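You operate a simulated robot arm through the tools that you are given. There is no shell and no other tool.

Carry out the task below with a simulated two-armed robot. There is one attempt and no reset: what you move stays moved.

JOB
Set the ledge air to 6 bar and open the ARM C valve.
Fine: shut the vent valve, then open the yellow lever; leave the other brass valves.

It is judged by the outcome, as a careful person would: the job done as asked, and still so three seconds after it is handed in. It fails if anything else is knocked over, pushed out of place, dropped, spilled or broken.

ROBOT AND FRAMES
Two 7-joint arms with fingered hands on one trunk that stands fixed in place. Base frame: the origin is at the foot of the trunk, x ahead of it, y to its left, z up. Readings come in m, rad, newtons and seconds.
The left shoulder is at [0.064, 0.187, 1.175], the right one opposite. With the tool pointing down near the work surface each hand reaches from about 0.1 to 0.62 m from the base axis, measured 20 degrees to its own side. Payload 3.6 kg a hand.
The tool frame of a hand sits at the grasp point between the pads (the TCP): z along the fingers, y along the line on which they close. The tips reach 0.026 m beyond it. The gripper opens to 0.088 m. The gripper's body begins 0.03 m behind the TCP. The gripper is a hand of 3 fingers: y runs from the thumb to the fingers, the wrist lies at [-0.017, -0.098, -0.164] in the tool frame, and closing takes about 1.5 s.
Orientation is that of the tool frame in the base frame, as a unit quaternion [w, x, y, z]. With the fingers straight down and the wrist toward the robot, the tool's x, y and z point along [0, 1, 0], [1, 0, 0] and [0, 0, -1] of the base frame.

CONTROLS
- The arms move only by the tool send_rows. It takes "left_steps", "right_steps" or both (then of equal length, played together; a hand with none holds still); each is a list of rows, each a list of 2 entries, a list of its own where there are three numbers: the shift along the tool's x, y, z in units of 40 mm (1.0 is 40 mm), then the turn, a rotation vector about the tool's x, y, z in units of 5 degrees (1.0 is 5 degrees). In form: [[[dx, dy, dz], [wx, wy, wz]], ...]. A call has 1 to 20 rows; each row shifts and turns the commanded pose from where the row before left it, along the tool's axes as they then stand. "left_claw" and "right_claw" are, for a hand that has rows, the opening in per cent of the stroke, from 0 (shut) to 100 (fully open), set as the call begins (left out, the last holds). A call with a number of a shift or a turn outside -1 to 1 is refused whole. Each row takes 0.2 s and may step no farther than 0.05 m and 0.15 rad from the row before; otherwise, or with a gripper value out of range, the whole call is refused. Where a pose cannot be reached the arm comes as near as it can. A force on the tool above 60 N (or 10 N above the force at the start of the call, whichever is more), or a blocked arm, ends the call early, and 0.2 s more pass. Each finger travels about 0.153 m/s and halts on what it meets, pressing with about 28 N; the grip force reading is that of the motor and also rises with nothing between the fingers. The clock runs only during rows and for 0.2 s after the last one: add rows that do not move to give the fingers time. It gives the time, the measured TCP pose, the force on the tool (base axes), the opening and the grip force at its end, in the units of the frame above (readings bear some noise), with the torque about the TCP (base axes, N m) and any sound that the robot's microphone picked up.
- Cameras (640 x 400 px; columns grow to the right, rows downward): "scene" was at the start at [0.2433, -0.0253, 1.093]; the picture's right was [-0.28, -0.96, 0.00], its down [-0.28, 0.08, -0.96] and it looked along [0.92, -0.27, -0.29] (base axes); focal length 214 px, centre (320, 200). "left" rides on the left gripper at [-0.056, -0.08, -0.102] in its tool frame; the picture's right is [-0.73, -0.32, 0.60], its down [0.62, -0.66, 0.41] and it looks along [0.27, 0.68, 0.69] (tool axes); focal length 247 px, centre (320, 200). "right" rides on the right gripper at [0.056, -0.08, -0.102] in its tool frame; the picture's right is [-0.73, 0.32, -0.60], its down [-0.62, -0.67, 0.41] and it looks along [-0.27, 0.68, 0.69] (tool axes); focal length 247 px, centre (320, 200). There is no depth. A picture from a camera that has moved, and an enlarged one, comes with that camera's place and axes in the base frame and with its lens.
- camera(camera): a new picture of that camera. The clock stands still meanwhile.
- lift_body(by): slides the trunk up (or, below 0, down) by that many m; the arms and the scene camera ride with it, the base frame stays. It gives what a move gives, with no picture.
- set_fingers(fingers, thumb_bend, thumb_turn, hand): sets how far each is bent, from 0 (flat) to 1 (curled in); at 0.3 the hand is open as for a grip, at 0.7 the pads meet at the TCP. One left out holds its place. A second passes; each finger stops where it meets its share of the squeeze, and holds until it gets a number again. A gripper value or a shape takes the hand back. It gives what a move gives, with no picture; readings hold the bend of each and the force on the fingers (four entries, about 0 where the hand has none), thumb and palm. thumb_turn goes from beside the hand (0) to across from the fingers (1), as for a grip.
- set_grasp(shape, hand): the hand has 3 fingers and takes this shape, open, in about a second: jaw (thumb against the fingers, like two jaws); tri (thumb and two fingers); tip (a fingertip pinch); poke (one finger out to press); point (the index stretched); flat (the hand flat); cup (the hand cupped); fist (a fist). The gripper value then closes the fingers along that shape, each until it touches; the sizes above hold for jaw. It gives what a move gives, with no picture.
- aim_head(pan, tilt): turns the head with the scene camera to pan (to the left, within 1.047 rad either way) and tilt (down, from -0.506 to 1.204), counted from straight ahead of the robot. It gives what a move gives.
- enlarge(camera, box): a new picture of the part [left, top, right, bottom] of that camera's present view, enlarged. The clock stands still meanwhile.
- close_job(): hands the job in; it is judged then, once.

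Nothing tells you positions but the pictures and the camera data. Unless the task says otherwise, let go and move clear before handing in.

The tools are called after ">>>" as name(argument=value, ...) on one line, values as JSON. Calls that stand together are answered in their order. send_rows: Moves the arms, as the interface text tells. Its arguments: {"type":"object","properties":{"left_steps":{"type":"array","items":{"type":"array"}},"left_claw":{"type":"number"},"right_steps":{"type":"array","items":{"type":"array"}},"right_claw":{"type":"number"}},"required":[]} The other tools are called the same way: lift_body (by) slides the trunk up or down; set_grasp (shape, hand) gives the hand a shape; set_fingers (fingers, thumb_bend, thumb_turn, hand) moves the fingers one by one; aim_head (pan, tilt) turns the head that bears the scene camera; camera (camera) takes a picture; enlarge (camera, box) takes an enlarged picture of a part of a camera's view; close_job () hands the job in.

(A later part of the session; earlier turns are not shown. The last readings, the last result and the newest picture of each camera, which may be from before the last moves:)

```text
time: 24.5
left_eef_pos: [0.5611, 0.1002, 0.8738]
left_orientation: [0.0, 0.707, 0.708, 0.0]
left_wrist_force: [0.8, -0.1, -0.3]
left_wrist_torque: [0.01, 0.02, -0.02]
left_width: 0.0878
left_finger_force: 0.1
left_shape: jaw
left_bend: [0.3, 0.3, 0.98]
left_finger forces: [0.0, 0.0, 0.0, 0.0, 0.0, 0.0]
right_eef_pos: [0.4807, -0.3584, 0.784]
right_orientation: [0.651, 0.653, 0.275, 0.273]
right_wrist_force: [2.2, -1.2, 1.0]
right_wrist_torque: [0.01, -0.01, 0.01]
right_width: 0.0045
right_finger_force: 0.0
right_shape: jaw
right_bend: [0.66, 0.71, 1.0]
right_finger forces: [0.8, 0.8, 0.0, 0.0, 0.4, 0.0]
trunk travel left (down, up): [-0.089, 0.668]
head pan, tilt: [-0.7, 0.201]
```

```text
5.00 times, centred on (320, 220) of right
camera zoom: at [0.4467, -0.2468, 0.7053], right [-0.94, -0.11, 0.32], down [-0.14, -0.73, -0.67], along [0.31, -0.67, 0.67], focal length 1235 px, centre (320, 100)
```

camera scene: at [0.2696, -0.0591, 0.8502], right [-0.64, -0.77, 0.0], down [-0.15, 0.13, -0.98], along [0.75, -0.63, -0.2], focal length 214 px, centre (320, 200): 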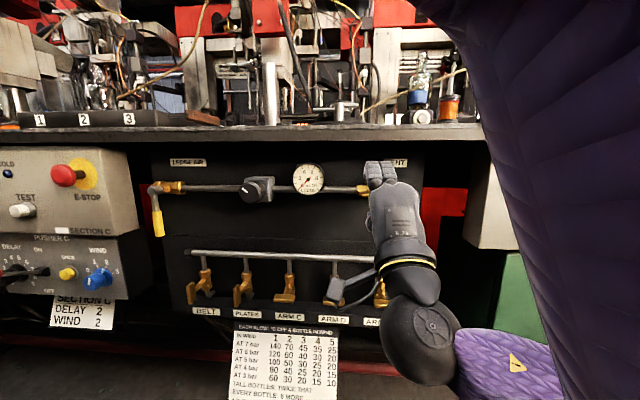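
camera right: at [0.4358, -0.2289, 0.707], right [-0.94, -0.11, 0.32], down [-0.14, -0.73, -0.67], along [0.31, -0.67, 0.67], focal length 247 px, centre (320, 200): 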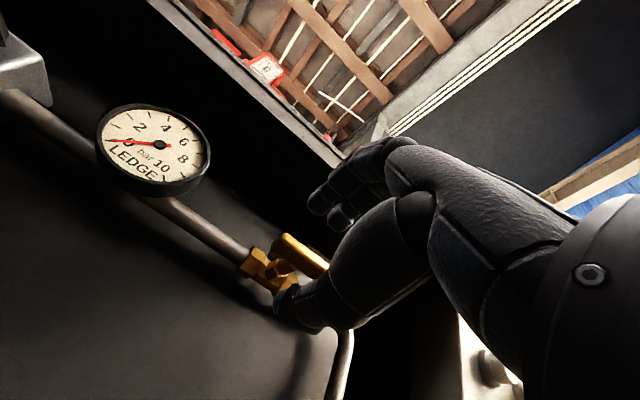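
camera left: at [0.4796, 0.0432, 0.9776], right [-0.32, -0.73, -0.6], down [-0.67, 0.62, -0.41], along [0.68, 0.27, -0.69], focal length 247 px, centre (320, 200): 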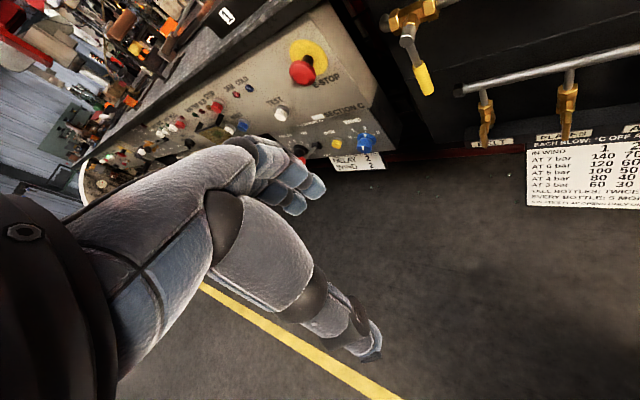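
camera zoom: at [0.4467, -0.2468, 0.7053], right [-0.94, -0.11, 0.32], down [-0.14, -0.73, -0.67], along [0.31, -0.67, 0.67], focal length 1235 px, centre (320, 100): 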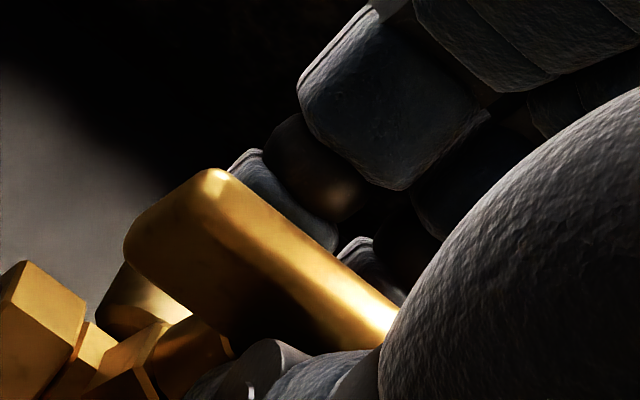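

The fingertips are hooked just behind the bar, so the bar is about 1 cm nearer than I had it. I'll open, back off 11 mm so the pads meet on the bar, and close again.

>>> send_rows(right_steps=[[[0, 0, 0.1], [0, 0, 0]], [[0, 0, 0], [0, 0, 0]], [[0, 0, 0], [0, 0, 0]], [[0, 0, 0], [0, 0, 0]], [[0, 0, 0], [0, 0, 0]], [[0, 0.03, -0.2], [0, 0, 0]], [[0, 0.03, -0.19], [0, 0, 0]], [[0, 0, 0], [0, 0, 0]]], right_claw=60)

>>> send_rows(right_steps=[[[0, 0, 0], [0, 0, 0]], [[0, 0, 0], [0, 0, 0]], [[0, 0, 0], [0, 0, 0]], [[0, 0, 0], [0, 0, 0]], [[0, 0, 0], [0, 0, 0]], [[0, 0, 0], [0, 0, 0]], [[0, 0, 0], [0, 0, 0]]], right_claw=4)

>>> enlarge(camera="right", box=[270, 180, 370, 260])

```text
time: 26.3
left_eef_pos: [0.5598, 0.1, 0.8744]
left_orientation: [0.0, 0.706, 0.708, -0.001]
left_wrist_force: [-0.3, 0.3, 0.5]
left_wrist_torque: [-0.03, 0.01, 0.0]
left_width: 0.0877
left_finger_force: 0.1
left_shape: jaw
left_bend: [0.3, 0.3, 0.98]
left_finger forces: [0.1, 0.0, 0.0, 0.1, 0.1, 0.1]
right_eef_pos: [0.4729, -0.3508, 0.7878]
right_orientation: [0.651, 0.653, 0.276, 0.273]
right_wrist_force: [-0.3, 0.1, 0.0]
right_wrist_torque: [0.01, 0.0, -0.03]
right_width: 0.0523
right_finger_force: 0.1
right_shape: jaw
right_bend: [0.39, 0.63, 1.0]
right_finger forces: [0.1, 0.1, 0.1, 0.0, 0.0, 0.1]
trunk travel left (down, up): [-0.089, 0.668]
head pan, tilt: [-0.7, 0.201]
```

```text
time: 27.9
left_eef_pos: [0.561, 0.099, 0.8752]
left_orientation: [0.0, 0.706, 0.708, 0.0]
left_wrist_force: [0.4, 0.2, 0.0]
left_wrist_torque: [0.03, 0.0, 0.0]
left_width: 0.0878
left_finger_force: 0.1
left_shape: jaw
left_bend: [0.3, 0.3, 0.98]
left_finger forces: [0.0, 0.1, 0.0, 0.1, 0.0, 0.1]
right_eef_pos: [0.4727, -0.3501, 0.7873]
right_orientation: [0.651, 0.653, 0.275, 0.273]
right_wrist_force: [-1.1, 0.7, -2.5]
right_wrist_torque: [0.03, 0.02, 0.02]
right_width: 0.004
right_finger_force: 0.0
right_shape: jaw
right_bend: [0.67, 0.71, 1.0]
right_finger forces: [0.0, 0.2, 0.0, 0.0, 2.4, 0.0]
trunk travel left (down, up): [-0.089, 0.668]
head pan, tilt: [-0.7, 0.201]
```

```text
5.00 times, centred on (320, 220) of right
camera zoom: at [0.4386, -0.2384, 0.7076], right [-0.94, -0.11, 0.32], down [-0.14, -0.73, -0.67], along [0.31, -0.67, 0.67], focal length 1235 px, centre (320, 100)
```

zoom: 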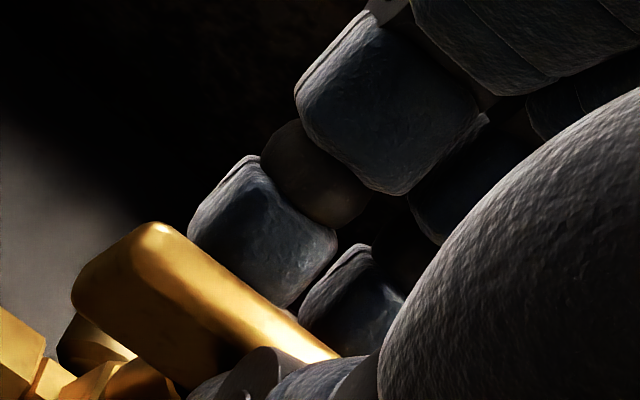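

Now the thumb touches the bar from below (2.4 N) and the fingertips lie on top. I'll squeeze fully and see whether both sides bear.

>>> send_rows(right_steps=[[[0, -0.04, 0], [0, 0, 0]], [[0, 0, 0], [0, 0, 0]], [[0, 0, 0], [0, 0, 0]], [[0, 0, 0], [0, 0, 0]]], right_claw=0)

>>> enlarge(camera="right", box=[270, 180, 370, 260])

```text
time: 28.9
left_eef_pos: [0.5608, 0.1013, 0.875]
left_orientation: [0.001, 0.706, 0.708, 0.0]
left_wrist_force: [0.1, -1.1, -0.3]
left_wrist_torque: [0.0, 0.0, -0.01]
left_width: 0.0875
left_finger_force: 0.1
left_shape: jaw
left_bend: [0.3, 0.3, 0.98]
left_finger forces: [0.1, 0.0, 0.0, 0.1, 0.0, 0.0]
right_eef_pos: [0.4729, -0.3504, 0.7858]
right_orientation: [0.651, 0.652, 0.276, 0.274]
right_wrist_force: [3.4, -1.1, 4.1]
right_wrist_torque: [-0.06, -0.06, 0.04]
right_width: 0.0021
right_finger_force: 28.3
right_shape: jaw
right_bend: [0.69, 0.71, 1.0]
right_finger forces: [14.9, 13.5, 0.0, 0.1, 24.1, 0.1]
trunk travel left (down, up): [-0.089, 0.668]
head pan, tilt: [-0.7, 0.201]
```

```text
5.00 times, centred on (320, 220) of right
camera zoom: at [0.4386, -0.2388, 0.7062], right [-0.94, -0.11, 0.32], down [-0.14, -0.73, -0.66], along [0.31, -0.67, 0.67], focal length 1235 px, centre (320, 100)
```

zoom: 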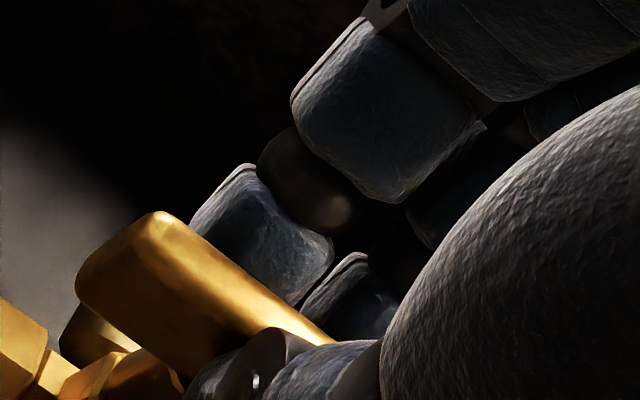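

A solid grip now (about 28 N, both fingers and thumb bearing). A trial turn of 10° clockwise will show whether the bar follows.

>>> send_rows(right_steps=[[[0, 0, 0], [0, 0, 0.5]], [[0, 0, 0], [0, 0, 0.5]], [[0, 0, 0], [0, 0, 0.5]], [[0, 0, 0], [0, 0, 0.5]], [[0, 0, 0], [0, 0, 0]]])

>>> enlarge(camera="right", box=[240, 160, 400, 290])

>>> enlarge(camera="scene", box=[330, 140, 450, 215])

```text
time: 30.1
left_eef_pos: [0.561, 0.1007, 0.876]
left_orientation: [-0.001, 0.707, 0.707, -0.001]
left_wrist_force: [0.2, -0.4, 0.0]
left_wrist_torque: [0.01, 0.03, 0.07]
left_width: 0.0878
left_finger_force: 0.1
left_shape: jaw
left_bend: [0.3, 0.3, 0.98]
left_finger forces: [0.0, 0.0, 0.1, 0.0, 0.0, 0.1]
right_eef_pos: [0.4717, -0.3509, 0.7844]
right_orientation: [0.625, 0.674, 0.217, 0.329]
right_wrist_force: [3.3, -3.1, 3.0]
right_wrist_torque: [-0.05, -0.08, 0.02]
right_width: 0.002
right_finger_force: 27.8
right_shape: jaw
right_bend: [0.69, 0.71, 1.0]
right_finger forces: [13.5, 14.5, 0.0, 0.0, 24.8, 0.1]
trunk travel left (down, up): [-0.089, 0.668]
head pan, tilt: [-0.7, 0.201]
```

```text
3.08 times, centred on (320, 225) of right
camera zoom: at [0.4477, -0.2293, 0.7167], right [-0.97, -0.14, 0.19], down [-0.06, -0.64, -0.76], along [0.23, -0.75, 0.62], focal length 760 px, centre (320, 123)
```

zoom: 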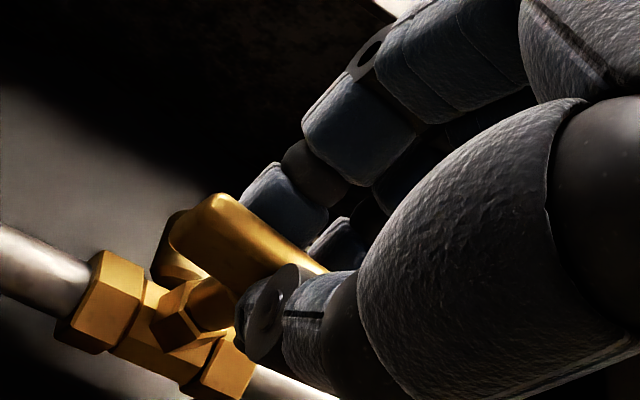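

```text
5.33 times, centred on (390, 178) of scene
camera zoom: at [0.2697, -0.0591, 0.8501], right [-0.64, -0.77, 0.0], down [-0.15, 0.13, -0.98], along [0.75, -0.63, -0.2], focal length 1144 px, centre (-53, 320)
```

zoom: 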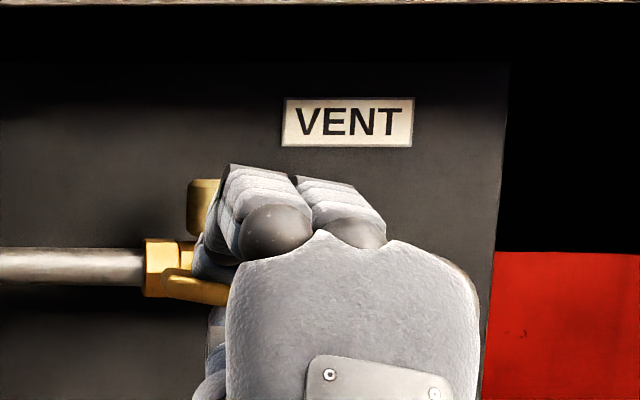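

The bar follows clockwise with very little torque. Continuing the turn by another 40°.

>>> send_rows(right_steps=[[[0, 0, 0], [0, 0, 0.8]], [[0, 0, 0], [0, 0, 0.8]], [[0, 0, 0], [0, 0, 0.8]], [[0, 0, 0], [0, 0, 0.8]], [[0, 0, 0], [0, 0, 0.8]], [[0, 0, 0], [0, 0, 0.8]], [[0, 0, 0], [0, 0, 0.8]], [[0, 0, 0], [0, 0, 0.8]], [[0, 0, 0], [0, 0, 0.8]], [[0, 0, 0], [0, 0, 0.8]], [[0, 0, 0], [0, 0, 0]]])

>>> enlarge(camera="right", box=[220, 150, 380, 280])

>>> enlarge(camera="scene", box=[330, 140, 450, 215])

```text
time: 32.5
left_eef_pos: [0.5607, 0.1003, 0.8742]
left_orientation: [0.0, 0.706, 0.708, -0.001]
left_wrist_force: [0.3, 0.4, 0.4]
left_wrist_torque: [0.02, 0.01, 0.03]
left_width: 0.0876
left_finger_force: 0.0
left_shape: jaw
left_bend: [0.3, 0.3, 0.98]
left_finger forces: [0.0, 0.0, 0.0, 0.1, 0.1, 0.1]
right_eef_pos: [0.4715, -0.3508, 0.7848]
right_orientation: [0.474, 0.708, -0.026, 0.522]
right_wrist_force: [1.2, 4.9, -10.4]
right_wrist_torque: [0.08, 0.19, 0.11]
right_width: 0.0018
right_finger_force: 27.7
right_shape: jaw
right_bend: [0.71, 0.71, 1.0]
right_finger forces: [7.7, 15.0, 0.1, 0.1, 32.0, 0.0]
trunk travel left (down, up): [-0.089, 0.668]
head pan, tilt: [-0.7, 0.201]
```

```text
3.08 times, centred on (300, 215) of right
camera zoom: at [0.4678, -0.2096, 0.7768], right [-0.93, -0.09, -0.35], down [0.37, -0.21, -0.91], along [0.01, -0.97, 0.23], focal length 760 px, centre (382, 154)
```

zoom: 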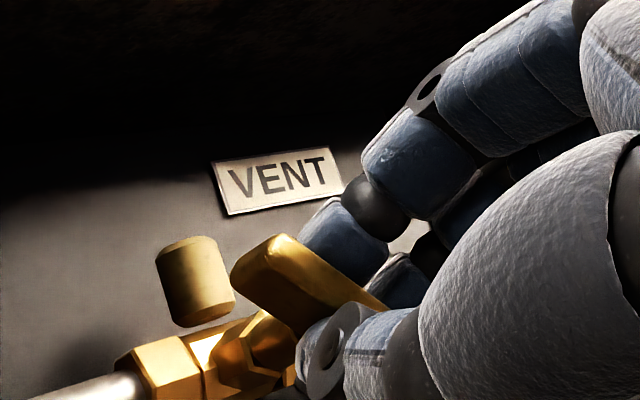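

```text
5.33 times, centred on (390, 178) of scene
camera zoom: at [0.2701, -0.0591, 0.8499], right [-0.64, -0.77, 0.0], down [-0.15, 0.13, -0.98], along [0.75, -0.63, -0.2], focal length 1144 px, centre (-53, 320)
```

zoom: 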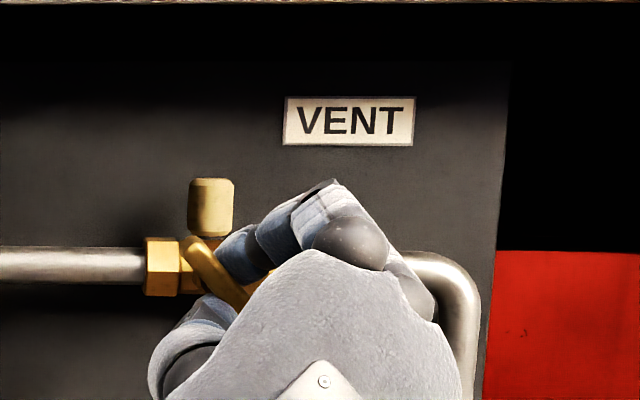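

The bar has turned about 50° with the hand; a side load of ~10 N shows my axis is a couple of mm high. I'll correct that and turn the remaining 40°.

>>> send_rows(right_steps=[[[-0.03, -0.06, 0], [0, 0, 0]], [[0, 0, 0], [0, 0, 0.8]], [[0, 0, 0], [0, 0, 0.8]], [[0, 0, 0], [0, 0, 0.8]], [[0, 0, 0], [0, 0, 0.8]], [[0, 0, 0], [0, 0, 0.8]], [[0, 0, 0], [0, 0, 0]]])

>>> enlarge(camera="scene", box=[330, 140, 450, 215])

```text
time: 34.1
left_eef_pos: [0.5613, 0.1009, 0.8745]
left_orientation: [0.0, 0.707, 0.708, 0.0]
left_wrist_force: [-0.6, 0.4, 0.3]
left_wrist_torque: [-0.03, 0.01, 0.01]
left_width: 0.0874
left_finger_force: 0.1
left_shape: jaw
left_bend: [0.3, 0.3, 0.98]
left_finger forces: [0.0, 0.0, 0.0, 0.0, 0.0, 0.0]
right_eef_pos: [0.4729, -0.3493, 0.7828]
right_orientation: [0.377, 0.692, -0.15, 0.597]
right_wrist_force: [4.1, -2.5, 0.1]
right_wrist_torque: [-0.11, 0.01, -0.02]
right_width: 0.0019
right_finger_force: 27.9
right_shape: jaw
right_bend: [0.7, 0.71, 1.0]
right_finger forces: [10.7, 15.5, 0.0, 0.0, 27.2, 0.0]
trunk travel left (down, up): [-0.089, 0.668]
head pan, tilt: [-0.7, 0.201]
```

```text
5.33 times, centred on (390, 178) of scene
camera zoom: at [0.2699, -0.0593, 0.8501], right [-0.64, -0.77, 0.0], down [-0.15, 0.13, -0.98], along [0.75, -0.63, -0.2], focal length 1144 px, centre (-53, 320)
```

zoom: 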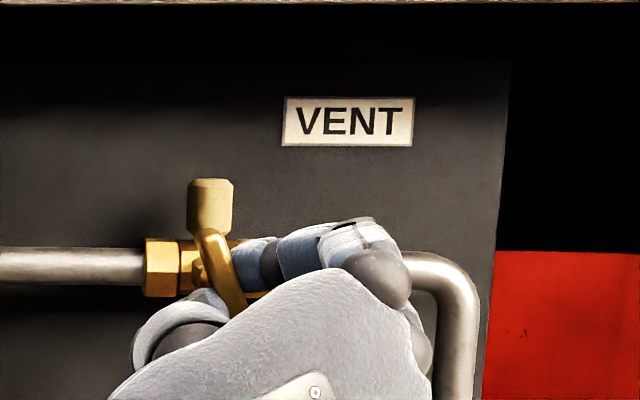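

Now about 70°, loads small. Turning the last 20° plus a couple of degrees to find the stop.

>>> send_rows(right_steps=[[[0, 0, 0], [0, 0, 0.8]], [[0, 0, 0], [0, 0, 0.8]], [[0, 0, 0], [0, 0, 0.8]], [[0, 0, 0], [0, 0, 0.8]], [[0, 0, 0], [0, 0, 0.8]], [[0, 0, 0], [0, 0, 0.5]], [[0, 0, 0], [0, 0, 0]]])

>>> enlarge(camera="scene", box=[330, 140, 450, 215])

>>> enlarge(camera="right", box=[220, 150, 380, 280])

```text
time: 35.7
left_eef_pos: [0.5621, 0.1002, 0.8745]
left_orientation: [-0.001, 0.706, 0.708, -0.001]
left_wrist_force: [0.1, 0.3, -0.7]
left_wrist_torque: [0.0, 0.01, 0.01]
left_width: 0.0876
left_finger_force: 0.0
left_shape: jaw
left_bend: [0.3, 0.3, 0.98]
left_finger forces: [0.1, 0.0, 0.0, 0.1, 0.0, 0.0]
right_eef_pos: [0.4728, -0.35, 0.7819]
right_orientation: [0.252, 0.651, -0.281, 0.659]
right_wrist_force: [4.0, 3.8, -4.6]
right_wrist_torque: [-0.08, 0.13, 0.12]
right_width: 0.0016
right_finger_force: 28.0
right_shape: jaw
right_bend: [0.7, 0.71, 1.0]
right_finger forces: [6.6, 17.6, 0.0, 0.0, 30.2, 0.0]
trunk travel left (down, up): [-0.089, 0.668]
head pan, tilt: [-0.7, 0.201]
```

```text
5.33 times, centred on (390, 178) of scene
camera zoom: at [0.2702, -0.0589, 0.8499], right [-0.64, -0.77, 0.0], down [-0.15, 0.13, -0.98], along [0.75, -0.63, -0.2], focal length 1144 px, centre (-53, 320)
```

zoom: 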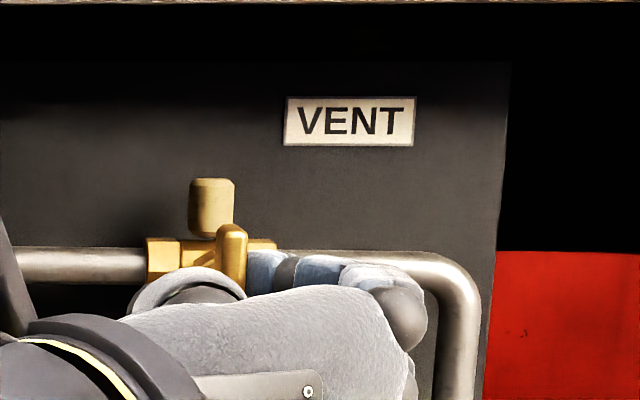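

```text
3.08 times, centred on (300, 215) of right
camera zoom: at [0.4551, -0.2228, 0.8428], right [-0.63, 0.22, -0.74], down [0.77, 0.21, -0.6], along [0.03, -0.95, -0.3], focal length 760 px, centre (382, 154)
```

zoom: 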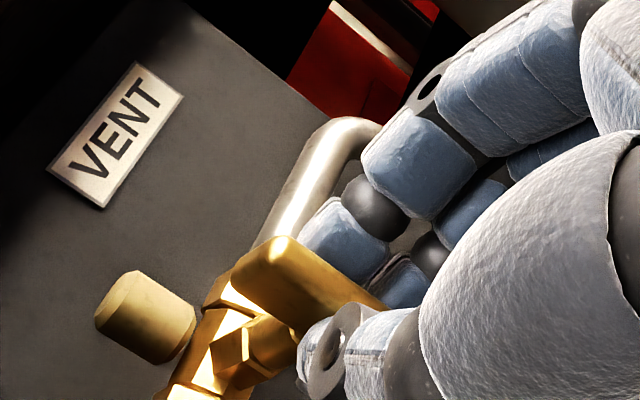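

The bar stands vertical now. A slight further nudge (3°) to feel whether it is against its stop.

>>> send_rows(right_steps=[[[0, 0, 0], [0, 0, 0.6]], [[0, 0, 0], [0, 0, 0]], [[0, 0, 0], [0, 0, 0]]])

>>> enlarge(camera="scene", box=[330, 140, 450, 215])

```text
time: 36.5
left_eef_pos: [0.5613, 0.1001, 0.8745]
left_orientation: [-0.001, 0.706, 0.708, -0.001]
left_wrist_force: [-0.3, 0.2, 0.4]
left_wrist_torque: [0.03, 0.01, 0.0]
left_width: 0.0878
left_finger_force: 0.1
left_shape: jaw
left_bend: [0.3, 0.3, 0.98]
left_finger forces: [0.0, 0.1, 0.0, 0.1, 0.0, 0.0]
right_eef_pos: [0.4732, -0.3499, 0.7824]
right_orientation: [0.237, 0.643, -0.296, 0.666]
right_wrist_force: [4.4, 7.5, -5.8]
right_wrist_torque: [-0.08, 0.2, 0.15]
right_width: 0.0019
right_finger_force: 28.5
right_shape: jaw
right_bend: [0.7, 0.71, 1.0]
right_finger forces: [2.2, 21.1, 0.1, 0.1, 31.9, 0.1]
trunk travel left (down, up): [-0.089, 0.668]
head pan, tilt: [-0.7, 0.201]
```

```text
5.33 times, centred on (390, 178) of scene
camera zoom: at [0.2702, -0.0587, 0.8499], right [-0.64, -0.77, 0.0], down [-0.15, 0.13, -0.98], along [0.75, -0.63, -0.2], focal length 1144 px, centre (-53, 320)
```

zoom: 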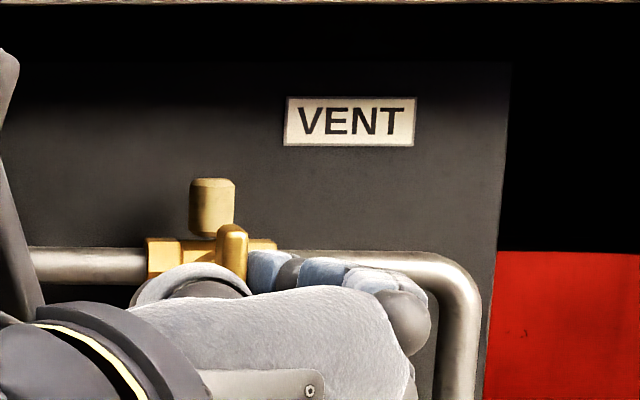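

The bar holds vertical while the finger loads shift: it's at its stop, so the vent is shut. Releasing and backing straight out.

>>> send_rows(right_steps=[[[0, 0, 0], [0, 0, -0.6]], [[0, 0, 0], [0, 0, 0]], [[0, 0, 0], [0, 0, 0]], [[0, 0, 0], [0, 0, 0]], [[0, 0, 0], [0, 0, 0]], [[0, 0, -0.5], [0, 0, 0]], [[0, 0, -0.5], [0, 0, 0]], [[0, 0, -1], [0, 0, 0]], [[0, 0, 0], [0, 0, 0]]], right_claw=60)

>>> camera(camera="scene")

>>> camera(camera="right")

```text
time: 38.3
left_eef_pos: [0.5604, 0.1006, 0.8744]
left_orientation: [0.0, 0.706, 0.708, 0.0]
left_wrist_force: [0.2, -0.4, 0.4]
left_wrist_torque: [0.02, -0.01, 0.01]
left_width: 0.0878
left_finger_force: 0.0
left_shape: jaw
left_bend: [0.3, 0.3, 0.98]
left_finger forces: [0.0, 0.0, 0.0, 0.0, 0.1, 0.0]
right_eef_pos: [0.4459, -0.3094, 0.8409]
right_orientation: [0.252, 0.568, -0.278, 0.732]
right_wrist_force: [0.1, -0.3, 0.3]
right_wrist_torque: [-0.02, -0.03, 0.0]
right_width: 0.0523
right_finger_force: 0.1
right_shape: jaw
right_bend: [0.39, 0.63, 1.0]
right_finger forces: [0.0, 0.1, 0.0, 0.1, 0.0, 0.0]
trunk travel left (down, up): [-0.089, 0.668]
head pan, tilt: [-0.7, 0.201]
stopped in row 9 (right hand): the arm was blocked; the commanded pose is now the measured one
```

```text
taken
camera scene: at [0.2697, -0.0592, 0.8501], right [-0.64, -0.77, 0.0], down [-0.15, 0.13, -0.98], along [0.75, -0.63, -0.2], focal length 214 px, centre (320, 200)
```

scene: 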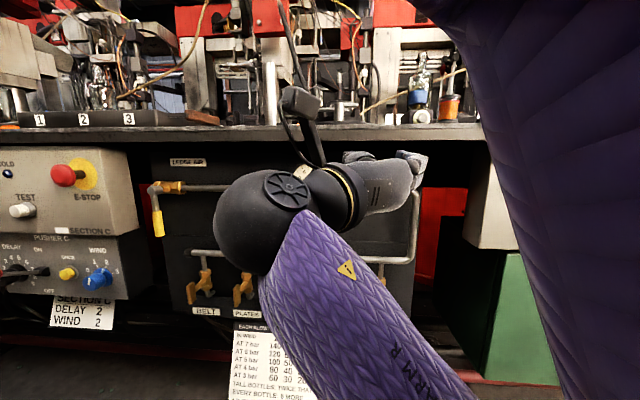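

```text
taken
camera right: at [0.4176, -0.1781, 0.8865], right [-0.47, 0.15, -0.87], down [0.88, 0.16, -0.44], along [0.07, -0.98, -0.21], focal length 247 px, centre (320, 200)
```

right: 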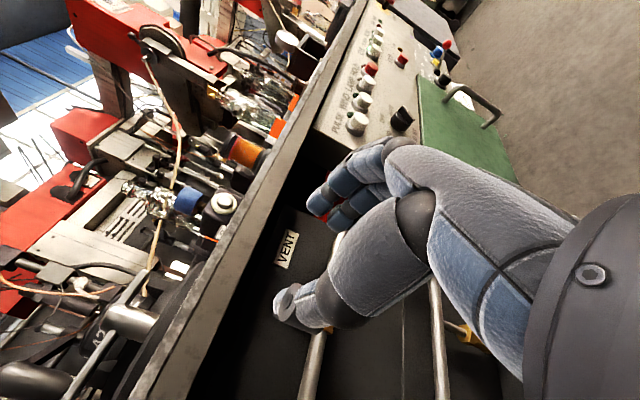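

The vent is released, but backing out in this rolled pose ran the arm into its own limit and the hand rose and tilted. I'll roll the hand back to the natural y-up attitude, then check the valve.

>>> send_rows(right_steps=[[[0, 0, 0], [0.12, 0, -1]], [[0, 0, 0], [0.12, 0, -1]], [[0, 0, 0], [0.12, 0, -1]], [[0, 0, 0], [0.12, 0, -1]], [[0, 0, 0], [0.12, 0, -1]], [[0, 0, 0], [0.12, 0, -1]], [[0, 0, 0], [0.12, 0, -1]], [[0, 0, 0], [0.12, 0, -1]], [[0, 0, 0], [0.12, 0, -1]], [[0, 0, 0], [0.12, 0, -1]], [[0, 0, 0], [0.12, 0, -1]], [[0, 0, 0], [0.12, 0, -1]], [[0, 0, 0], [0.12, 0, -1]], [[0, 0, 0], [0.12, 0, -1]], [[0, 0, 0], [0.12, 0, -1]], [[0, 0, 0], [0.12, 0, -1]], [[0, 0, 0], [0.12, 0, -1]], [[0, 0, 0], [0.12, 0, -1]], [[0, 0, 0], [0, 0, 0]]])

>>> camera(camera="scene")

>>> camera(camera="right")

```text
time: 42.3
left_eef_pos: [0.5609, 0.1002, 0.8748]
left_orientation: [0.0, 0.706, 0.708, 0.0]
left_wrist_force: [-0.1, -0.1, 0.2]
left_wrist_torque: [0.01, 0.02, -0.02]
left_width: 0.0877
left_finger_force: 0.0
left_shape: jaw
left_bend: [0.3, 0.3, 0.98]
left_finger forces: [0.0, 0.1, 0.1, 0.0, 0.0, 0.0]
right_eef_pos: [0.4468, -0.3072, 0.8415]
right_orientation: [0.644, 0.62, 0.268, 0.361]
right_wrist_force: [-0.5, 0.5, 0.0]
right_wrist_torque: [0.02, 0.01, -0.01]
right_width: 0.0526
right_finger_force: 0.1
right_shape: jaw
right_bend: [0.39, 0.63, 1.0]
right_finger forces: [0.1, 0.0, 0.0, 0.0, 0.0, 0.0]
trunk travel left (down, up): [-0.089, 0.668]
head pan, tilt: [-0.7, 0.201]
```

```text
taken
camera scene: at [0.2696, -0.0591, 0.8502], right [-0.64, -0.77, 0.0], down [-0.15, 0.13, -0.98], along [0.75, -0.63, -0.2], focal length 214 px, centre (320, 200)
```

scene: 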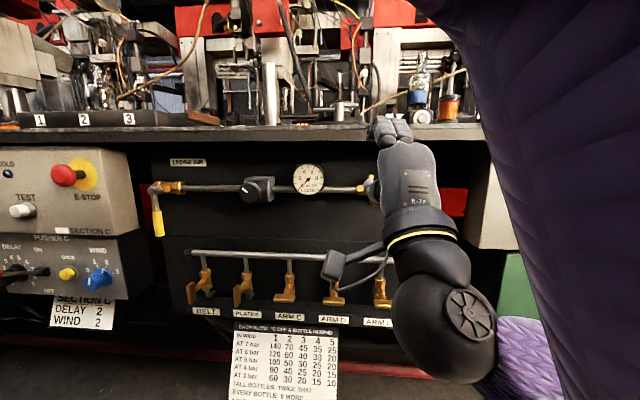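

```text
taken
camera right: at [0.4095, -0.1993, 0.7593], right [-0.95, -0.23, 0.19], down [0.04, -0.73, -0.69], along [0.29, -0.65, 0.7], focal length 247 px, centre (320, 200)
```

right: 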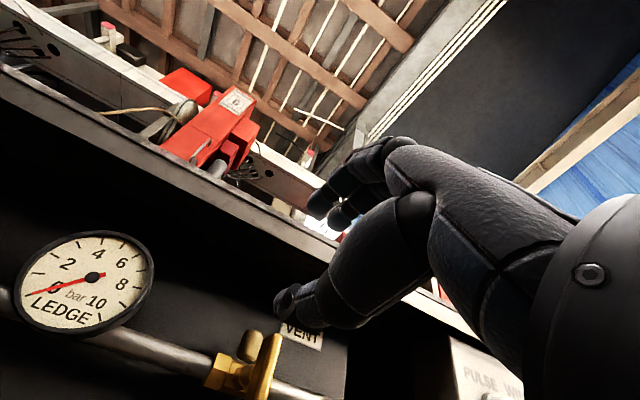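

The vent bar is now square across its pipe: shut. Next is the yellow lever at about (0.79, -0.08, 0.77→0.69). I'll turn the left hand to face the panel with its wrist to the right, for best reach.

>>> send_rows(left_steps=[[[0, 0, 0], [-0.397, -0.941, -0.397]], [[0, 0, 0], [-0.397, -0.941, -0.397]], [[0, 0, 0], [-0.397, -0.941, -0.397]], [[0, 0, 0], [-0.397, -0.941, -0.397]], [[0, 0, 0], [-0.397, -0.941, -0.397]], [[0, 0, 0], [-0.397, -0.941, -0.397]], [[0, 0, 0], [-0.397, -0.941, -0.397]], [[0, 0, 0], [-0.397, -0.941, -0.397]], [[0, 0, 0], [-0.397, -0.941, -0.397]], [[0, 0, 0], [-0.397, -0.941, -0.397]], [[0, 0, 0], [-0.397, -0.941, -0.397]], [[0, 0, 0], [-0.397, -0.941, -0.397]], [[0, 0, 0], [-0.397, -0.941, -0.397]], [[0, 0, 0], [-0.397, -0.941, -0.397]], [[0, 0, 0], [-0.397, -0.941, -0.397]], [[0, 0, 0], [-0.397, -0.941, -0.397]], [[0, 0, 0], [-0.397, -0.941, -0.397]], [[0, 0, 0], [-0.397, -0.941, -0.397]], [[0, 0, 0], [0, 0, 0]]])

>>> camera(camera="left")

>>> camera(camera="scene")

```text
time: 46.3
left_eef_pos: [0.5666, 0.112, 0.8867]
left_orientation: [0.665, 0.304, 0.646, -0.219]
left_wrist_force: [0.3, -0.5, 0.8]
left_wrist_torque: [0.04, 0.03, -0.02]
left_width: 0.0878
left_finger_force: 0.0
left_shape: jaw
left_bend: [0.3, 0.3, 0.98]
left_finger forces: [0.0, 0.1, 0.0, 0.0, 0.1, 0.1]
right_eef_pos: [0.4449, -0.3077, 0.8401]
right_orientation: [0.644, 0.62, 0.267, 0.361]
right_wrist_force: [0.1, -0.5, 0.1]
right_wrist_torque: [0.01, -0.01, 0.0]
right_width: 0.0524
right_finger_force: 0.1
right_shape: jaw
right_bend: [0.39, 0.63, 1.0]
right_finger forces: [0.1, 0.0, 0.0, 0.1, 0.1, 0.0]
trunk travel left (down, up): [-0.089, 0.668]
head pan, tilt: [-0.7, 0.201]
```

```text
taken
camera left: at [0.433, 0.1176, 0.936], right [0.17, -0.71, 0.68], down [-0.11, -0.7, -0.71], along [0.98, 0.04, -0.2], focal length 247 px, centre (320, 200)
```

left: 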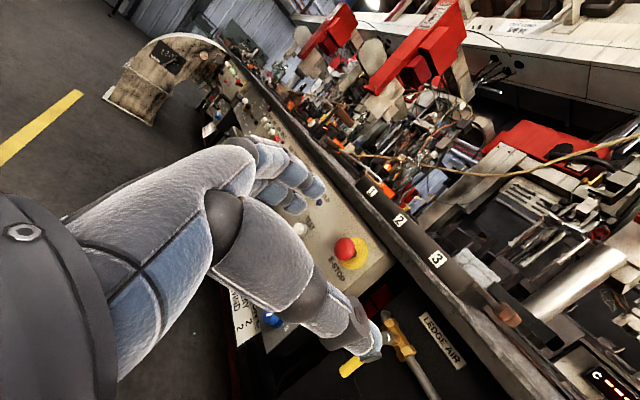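

```text
taken
camera scene: at [0.2696, -0.0591, 0.8502], right [-0.64, -0.77, 0.0], down [-0.15, 0.13, -0.98], along [0.75, -0.63, -0.2], focal length 214 px, centre (320, 200)
```

scene: 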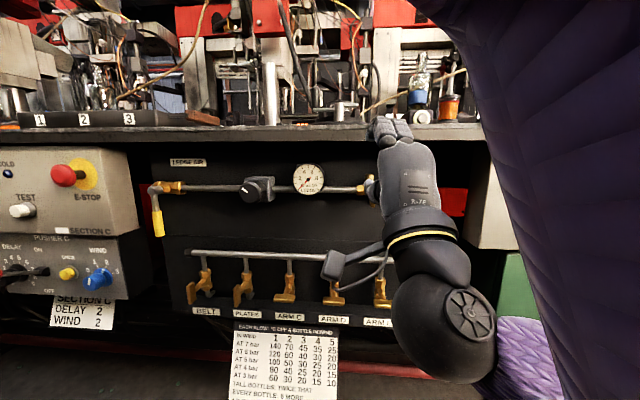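

>>> send_rows(left_steps=[[[0, 0, 0], [0, 0, 0]], [[0, 0, 0], [0, 0, 0]], [[0, 0, 0], [0, 0, 0]]])

>>> enlarge(camera="left", box=[230, 220, 490, 400])

>>> enlarge(camera="scene", box=[110, 150, 230, 250])

```text
time: 47.1
left_eef_pos: [0.5655, 0.1122, 0.8834]
left_orientation: [0.661, 0.303, 0.65, -0.218]
left_wrist_force: [-0.2, -0.5, -0.1]
left_wrist_torque: [0.01, 0.01, -0.01]
left_width: 0.0879
left_finger_force: 0.1
left_shape: jaw
left_bend: [0.3, 0.3, 0.98]
left_finger forces: [0.0, 0.1, 0.0, 0.0, 0.0, 0.0]
right_eef_pos: [0.4463, -0.3095, 0.8414]
right_orientation: [0.644, 0.62, 0.266, 0.36]
right_wrist_force: [0.1, 0.3, 0.7]
right_wrist_torque: [0.01, -0.01, 0.0]
right_width: 0.0525
right_finger_force: 0.1
right_shape: jaw
right_bend: [0.39, 0.63, 1.0]
right_finger forces: [0.0, 0.1, 0.0, 0.0, 0.0, 0.0]
trunk travel left (down, up): [-0.089, 0.668]
head pan, tilt: [-0.7, 0.201]
```

```text
2.22 times, centred on (360, 310) of left
camera zoom: at [0.433, 0.1177, 0.9333], right [0.17, -0.72, 0.67], down [-0.12, -0.7, -0.71], along [0.98, 0.04, -0.21], focal length 549 px, centre (231, -44)
```

zoom: 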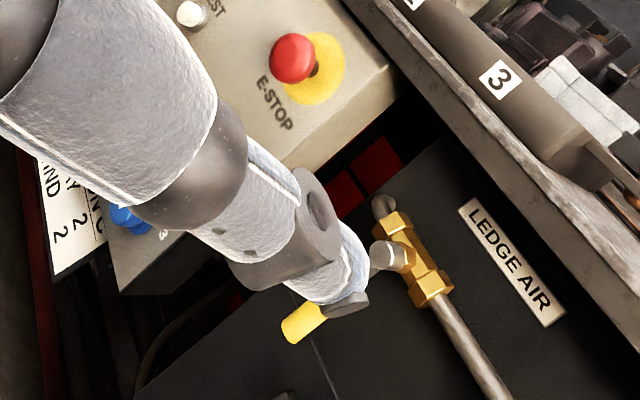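

```text
4.00 times, centred on (170, 200) of scene
camera zoom: at [0.2696, -0.0591, 0.8502], right [-0.64, -0.77, 0.0], down [-0.15, 0.13, -0.98], along [0.75, -0.63, -0.2], focal length 858 px, centre (920, 200)
```

zoom: 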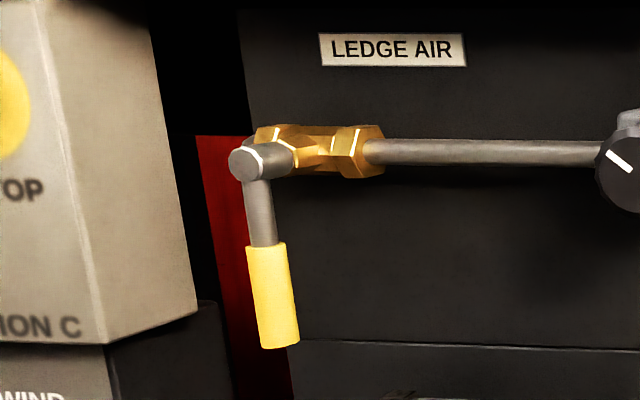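

The lever's pivot is at about (0.770, -0.074, 0.788) and it hangs straight down to z≈0.70, with roughly 6 cm between it and the control box. I'll close the left fingers into a peg and bring them in front of the gap, left of the lever.

>>> send_rows(left_steps=[[[0.632, 0.293, 0.698], [0, 0, 0]], [[0.632, 0.293, 0.698], [0, 0, 0]], [[0.632, 0.293, 0.698], [0, 0, 0]], [[0.632, 0.293, 0.698], [0, 0, 0]], [[0.632, 0.293, 0.698], [0, 0, 0]], [[0.632, 0.293, 0.698], [0, 0, 0]], [[0, 0, 0], [0, 0, 0]], [[0, 0, 0], [0, 0, 0]]], left_claw=3)

>>> camera(camera="left")

>>> camera(camera="scene")

```text
time: 47.5
left_eef_pos: [0.5924, 0.1099, 0.8479]
left_orientation: [0.647, 0.33, 0.66, -0.192]
left_wrist_force: [-0.1, -0.2, 0.0]
left_wrist_torque: [0.0, 0.01, 0.03]
left_width: 0.0028
left_finger_force: 0.1
left_shape: jaw
left_bend: [0.68, 0.71, 1.0]
left_finger forces: [0.0, 0.1, 0.0, 0.1, 0.0, 0.0]
right_eef_pos: [0.4454, -0.3079, 0.8414]
right_orientation: [0.644, 0.619, 0.266, 0.362]
right_wrist_force: [-0.4, -0.3, -0.3]
right_wrist_torque: [0.0, -0.01, 0.02]
right_width: 0.0525
right_finger_force: 0.2
right_shape: jaw
right_bend: [0.39, 0.63, 1.0]
right_finger forces: [0.1, 0.1, 0.0, 0.0, 0.0, 0.0]
trunk travel left (down, up): [-0.089, 0.668]
head pan, tilt: [-0.7, 0.201]
stopped in row 2 (left hand): the arm was blocked; the commanded pose is now the measured one
```

```text
taken
camera left: at [0.459, 0.1128, 0.8988], right [0.18, -0.77, 0.61], down [-0.12, -0.63, -0.76], along [0.98, 0.06, -0.21], focal length 247 px, centre (320, 200)
```

left: 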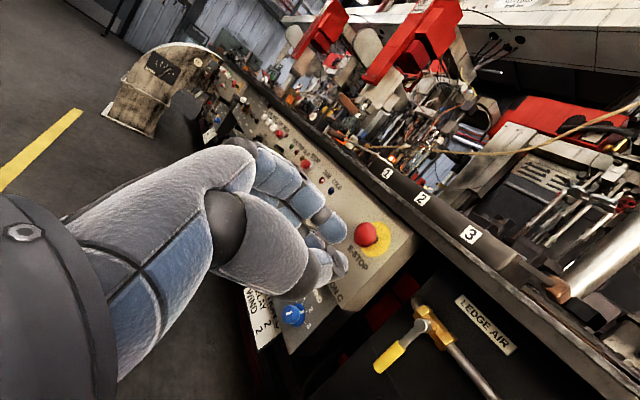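

```text
taken
camera scene: at [0.2694, -0.0591, 0.8503], right [-0.64, -0.77, 0.0], down [-0.15, 0.13, -0.98], along [0.75, -0.63, -0.2], focal length 214 px, centre (320, 200)
```

scene: 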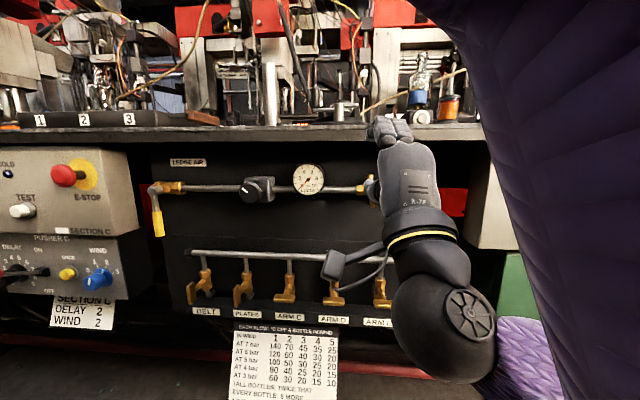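

The left arm blocked itself in that rolled posture near the body. I'll roll it back partway (45°) to free it, then move forward.

>>> send_rows(left_steps=[[[0, 0, 0], [0, 0, 1]], [[0, 0, 0], [0, 0, 1]], [[0, 0, 0], [0, 0, 1]], [[0, 0, 0], [0, 0, 1]], [[0, 0, 0], [0, 0, 1]], [[0, 0, 0], [0, 0, 1]], [[0, 0, 0], [0, 0, 1]], [[0, 0, 0], [0, 0, 1]], [[0, 0, 0], [0, 0, 1]], [[0, 0, 0], [0, 0, 0]]])

```text
time: 49.7
left_eef_pos: [0.5921, 0.111, 0.8473]
left_orientation: [0.672, 0.556, 0.484, 0.068]
left_wrist_force: [0.5, 0.0, 0.1]
left_wrist_torque: [-0.03, -0.02, 0.02]
left_width: 0.0033
left_finger_force: 0.0
left_shape: jaw
left_bend: [0.68, 0.71, 1.0]
left_finger forces: [0.0, 0.0, 0.1, 0.1, 0.0, 0.0]
right_eef_pos: [0.4462, -0.3075, 0.8409]
right_orientation: [0.643, 0.62, 0.268, 0.361]
right_wrist_force: [-0.5, 0.4, 0.2]
right_wrist_torque: [-0.01, -0.02, 0.01]
right_width: 0.0526
right_finger_force: 0.2
right_shape: jaw
right_bend: [0.39, 0.63, 1.0]
right_finger forces: [0.0, 0.0, 0.1, 0.0, 0.1, 0.1]
trunk travel left (down, up): [-0.089, 0.668]
head pan, tilt: [-0.7, 0.201]
```

>>> send_rows(left_steps=[[[0.474, -0.34, 0.818], [0, 0, 0]], [[0.474, -0.34, 0.818], [0, 0, 0]], [[0.474, -0.34, 0.818], [0, 0, 0]], [[0.474, -0.34, 0.818], [0, 0, 0]], [[0.474, -0.34, 0.818], [0, 0, 0]], [[0, 0, 0], [0, 0, 0]]])

>>> camera(camera="left")

>>> camera(camera="scene")

```text
time: 51.1
left_eef_pos: [0.7322, 0.0347, 0.724]
left_orientation: [0.672, 0.556, 0.485, 0.068]
left_wrist_force: [0.1, -0.2, 0.3]
left_wrist_torque: [-0.02, 0.04, -0.01]
left_width: 0.0029
left_finger_force: 0.0
left_shape: jaw
left_bend: [0.68, 0.71, 1.0]
left_finger forces: [0.0, 0.0, 0.1, 0.0, 0.0, 0.0]
right_eef_pos: [0.4465, -0.3087, 0.8412]
right_orientation: [0.644, 0.62, 0.267, 0.361]
right_wrist_force: [-0.7, -0.6, 1.2]
right_wrist_torque: [-0.04, 0.04, -0.01]
right_width: 0.0523
right_finger_force: 0.2
right_shape: jaw
right_bend: [0.39, 0.63, 1.0]
right_finger forces: [0.0, 0.1, 0.0, 0.0, 0.0, 0.1]
trunk travel left (down, up): [-0.089, 0.668]
head pan, tilt: [-0.7, 0.201]
```

```text
taken
camera left: at [0.5918, 0.0382, 0.7007], right [-0.09, -0.99, 0.11], down [0.33, -0.14, -0.94], along [0.94, -0.05, 0.34], focal length 247 px, centre (320, 200)
```

left: 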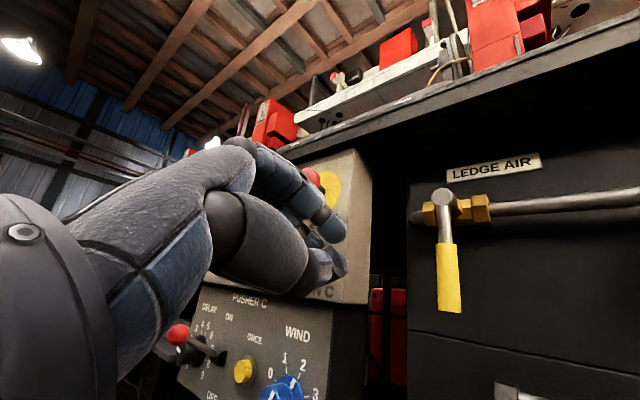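

```text
taken
camera scene: at [0.2697, -0.0591, 0.8501], right [-0.64, -0.77, 0.0], down [-0.15, 0.13, -0.98], along [0.75, -0.63, -0.2], focal length 214 px, centre (320, 200)
```

scene: 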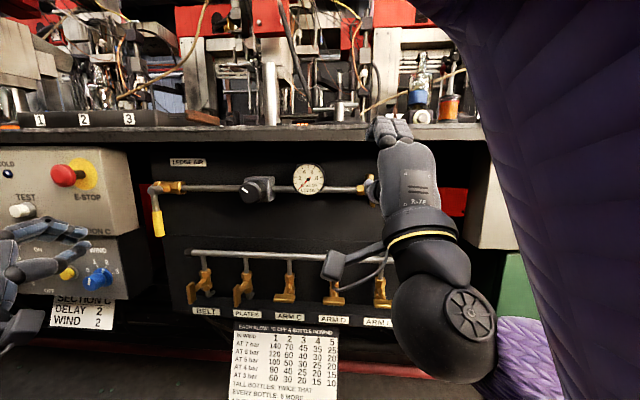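

The left hand is in front of the gap beside the control box. A closed hand is a bit wide for that gap, so I'll try the one-finger "poke" shape and look at it.

>>> set_grasp(shape="poke", hand="left")

>>> camera(camera="left")

>>> enlarge(camera="scene", box=[0, 150, 200, 275])

```text
time: 52.0
left_eef_pos: [0.7314, 0.0349, 0.7235]
left_orientation: [0.672, 0.556, 0.485, 0.068]
left_wrist_force: [-0.5, -0.1, 0.2]
left_wrist_torque: [-0.01, 0.01, 0.03]
left_width: 0.0
left_finger_force: 0.1
left_shape: poke
left_bend: [0.7, 0.92, 0.25]
left_finger forces: [0.0, 0.1, 0.0, 0.1, 0.0, 0.0]
right_eef_pos: [0.4454, -0.3075, 0.8406]
right_orientation: [0.644, 0.62, 0.267, 0.36]
right_wrist_force: [0.3, 0.6, -0.3]
right_wrist_torque: [-0.01, 0.0, 0.01]
right_width: 0.0523
right_finger_force: 0.1
right_shape: jaw
right_bend: [0.39, 0.63, 1.0]
right_finger forces: [0.0, 0.1, 0.0, 0.1, 0.1, 0.0]
trunk travel left (down, up): [-0.089, 0.668]
head pan, tilt: [-0.7, 0.201]
```

```text
taken
camera left: at [0.5915, 0.0385, 0.7005], right [-0.09, -0.99, 0.11], down [0.33, -0.13, -0.94], along [0.94, -0.05, 0.33], focal length 247 px, centre (320, 200)
```

left: 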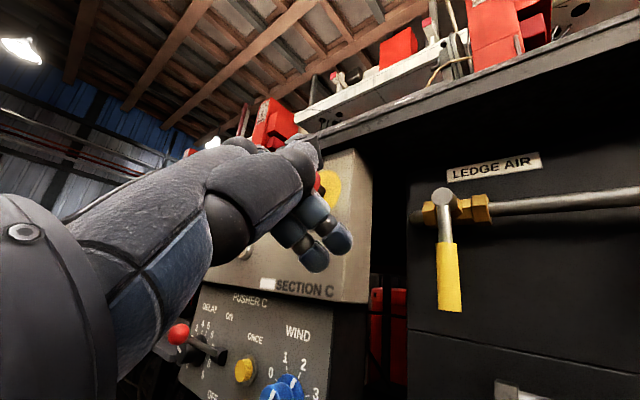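

```text
3.20 times, centred on (100, 212) of scene
camera zoom: at [0.2696, -0.0591, 0.8502], right [-0.64, -0.77, 0.0], down [-0.15, 0.13, -0.98], along [0.75, -0.63, -0.2], focal length 686 px, centre (1024, 160)
```

zoom: 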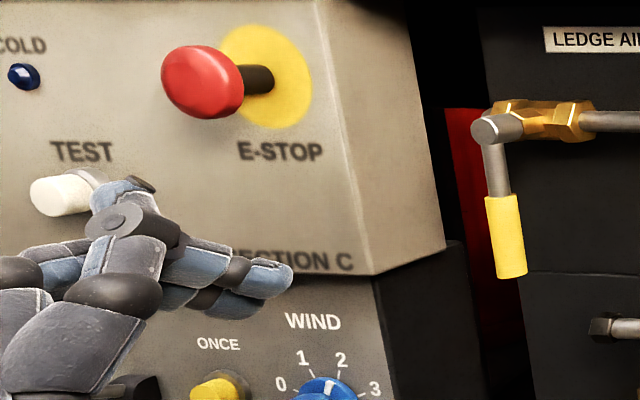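

In "poke" both fingers stay together and the thumb sticks out, so a closed jaw is neater. I'll go back to a closed jaw and roll the hand here so its narrow side fits the gap.

>>> send_rows(left_steps=[[[0, 0, -0.5], [0, 0, 0]], [[0, 0, 0], [0, 0, 0]]])

>>> set_grasp(shape="jaw", hand="left")

>>> send_rows(left_steps=[[[0, 0, 0], [0, 0, 0]], [[0, 0, 0], [0, 0, -1]], [[0, 0, 0], [0, 0, -1]], [[0, 0, 0], [0, 0, -1]], [[0, 0, 0], [0, 0, -1]], [[0, 0, 0], [0, 0, -1]], [[0, 0, 0], [0, 0, -1]], [[0, 0, 0], [0, 0, -1]], [[0, 0, 0], [0, 0, -1]], [[0, 0, 0], [0, 0, -1]], [[0, 0, 0], [0, 0, -1]], [[0, 0, 0], [0, 0, -1]], [[0, 0, 0], [0, 0, 0]]], left_claw=1)

>>> camera(camera="left")

>>> camera(camera="scene")

```text
time: 52.6
left_eef_pos: [0.7153, 0.0487, 0.7237]
left_orientation: [0.672, 0.556, 0.485, 0.068]
left_wrist_force: [-0.4, -0.3, -0.4]
left_wrist_torque: [0.01, -0.02, 0.01]
left_width: 0.0
left_finger_force: 0.1
left_shape: poke
left_bend: [0.7, 0.92, 0.25]
left_finger forces: [0.0, 0.1, 0.0, 0.0, 0.0, 0.0]
right_eef_pos: [0.4451, -0.3094, 0.8426]
right_orientation: [0.644, 0.62, 0.267, 0.362]
right_wrist_force: [0.9, 0.9, 0.4]
right_wrist_torque: [0.0, -0.02, 0.04]
right_width: 0.0522
right_finger_force: 0.0
right_shape: jaw
right_bend: [0.39, 0.63, 1.0]
right_finger forces: [0.0, 0.0, 0.0, 0.0, 0.1, 0.0]
trunk travel left (down, up): [-0.089, 0.668]
head pan, tilt: [-0.7, 0.201]
```

```text
time: 53.5
left_eef_pos: [0.7159, 0.049, 0.7252]
left_orientation: [0.672, 0.556, 0.485, 0.069]
left_wrist_force: [0.1, -0.5, 0.3]
left_wrist_torque: [0.0, 0.0, -0.02]
left_width: 0.088
left_finger_force: 0.1
left_shape: jaw
left_bend: [0.3, 0.3, 0.97]
left_finger forces: [0.1, 0.0, 0.0, 0.1, 0.0, 0.1]
right_eef_pos: [0.4461, -0.3096, 0.8411]
right_orientation: [0.644, 0.62, 0.266, 0.361]
right_wrist_force: [0.6, -1.0, 0.2]
right_wrist_torque: [0.02, 0.0, -0.01]
right_width: 0.0524
right_finger_force: 0.1
right_shape: jaw
right_bend: [0.39, 0.63, 1.0]
right_finger forces: [0.0, 0.0, 0.1, 0.0, 0.0, 0.1]
trunk travel left (down, up): [-0.089, 0.668]
head pan, tilt: [-0.7, 0.201]
```

```text
time: 56.5
left_eef_pos: [0.7256, 0.0916, 0.7115]
left_orientation: [0.619, 0.299, 0.7, -0.194]
left_wrist_force: [0.9, 0.2, -0.2]
left_wrist_torque: [0.01, -0.02, 0.04]
left_width: 0.0
left_finger_force: 28.1
left_shape: jaw
left_bend: [0.7, 0.46, 1.0]
left_finger forces: [0.0, 0.0, 0.1, 0.0, 0.0, 0.0]
right_eef_pos: [0.4451, -0.3078, 0.8413]
right_orientation: [0.644, 0.62, 0.266, 0.36]
right_wrist_force: [-0.6, -0.4, -0.5]
right_wrist_torque: [0.03, 0.0, 0.0]
right_width: 0.0524
right_finger_force: 0.0
right_shape: jaw
right_bend: [0.39, 0.63, 1.0]
right_finger forces: [0.0, 0.0, 0.0, 0.0, 0.0, 0.1]
trunk travel left (down, up): [-0.089, 0.668]
head pan, tilt: [-0.7, 0.201]
stopped in row 13 (left hand): the arm was blocked; the commanded pose is now the measured one
```

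```text
taken
camera left: at [0.5977, 0.0874, 0.7755], right [0.28, -0.75, 0.59], down [-0.17, -0.65, -0.74], along [0.95, 0.11, -0.31], focal length 247 px, centre (320, 200)
```

left: 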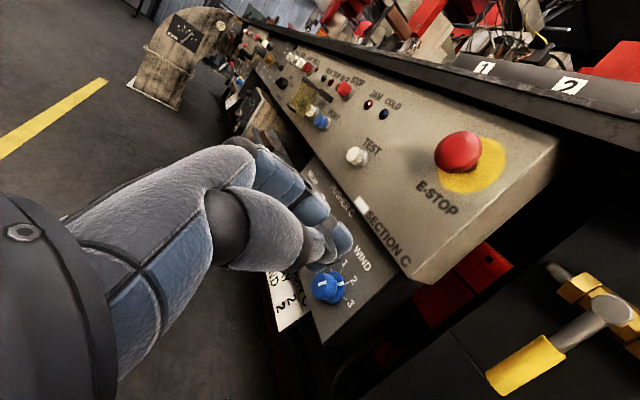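

```text
taken
camera scene: at [0.2696, -0.0591, 0.8502], right [-0.64, -0.77, 0.0], down [-0.15, 0.13, -0.98], along [0.75, -0.63, -0.2], focal length 214 px, centre (320, 200)
```

scene: 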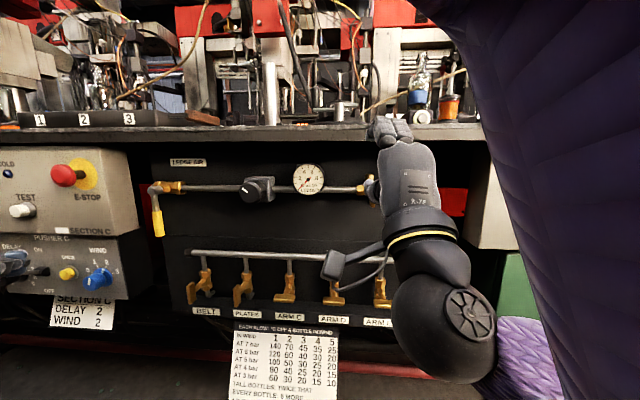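

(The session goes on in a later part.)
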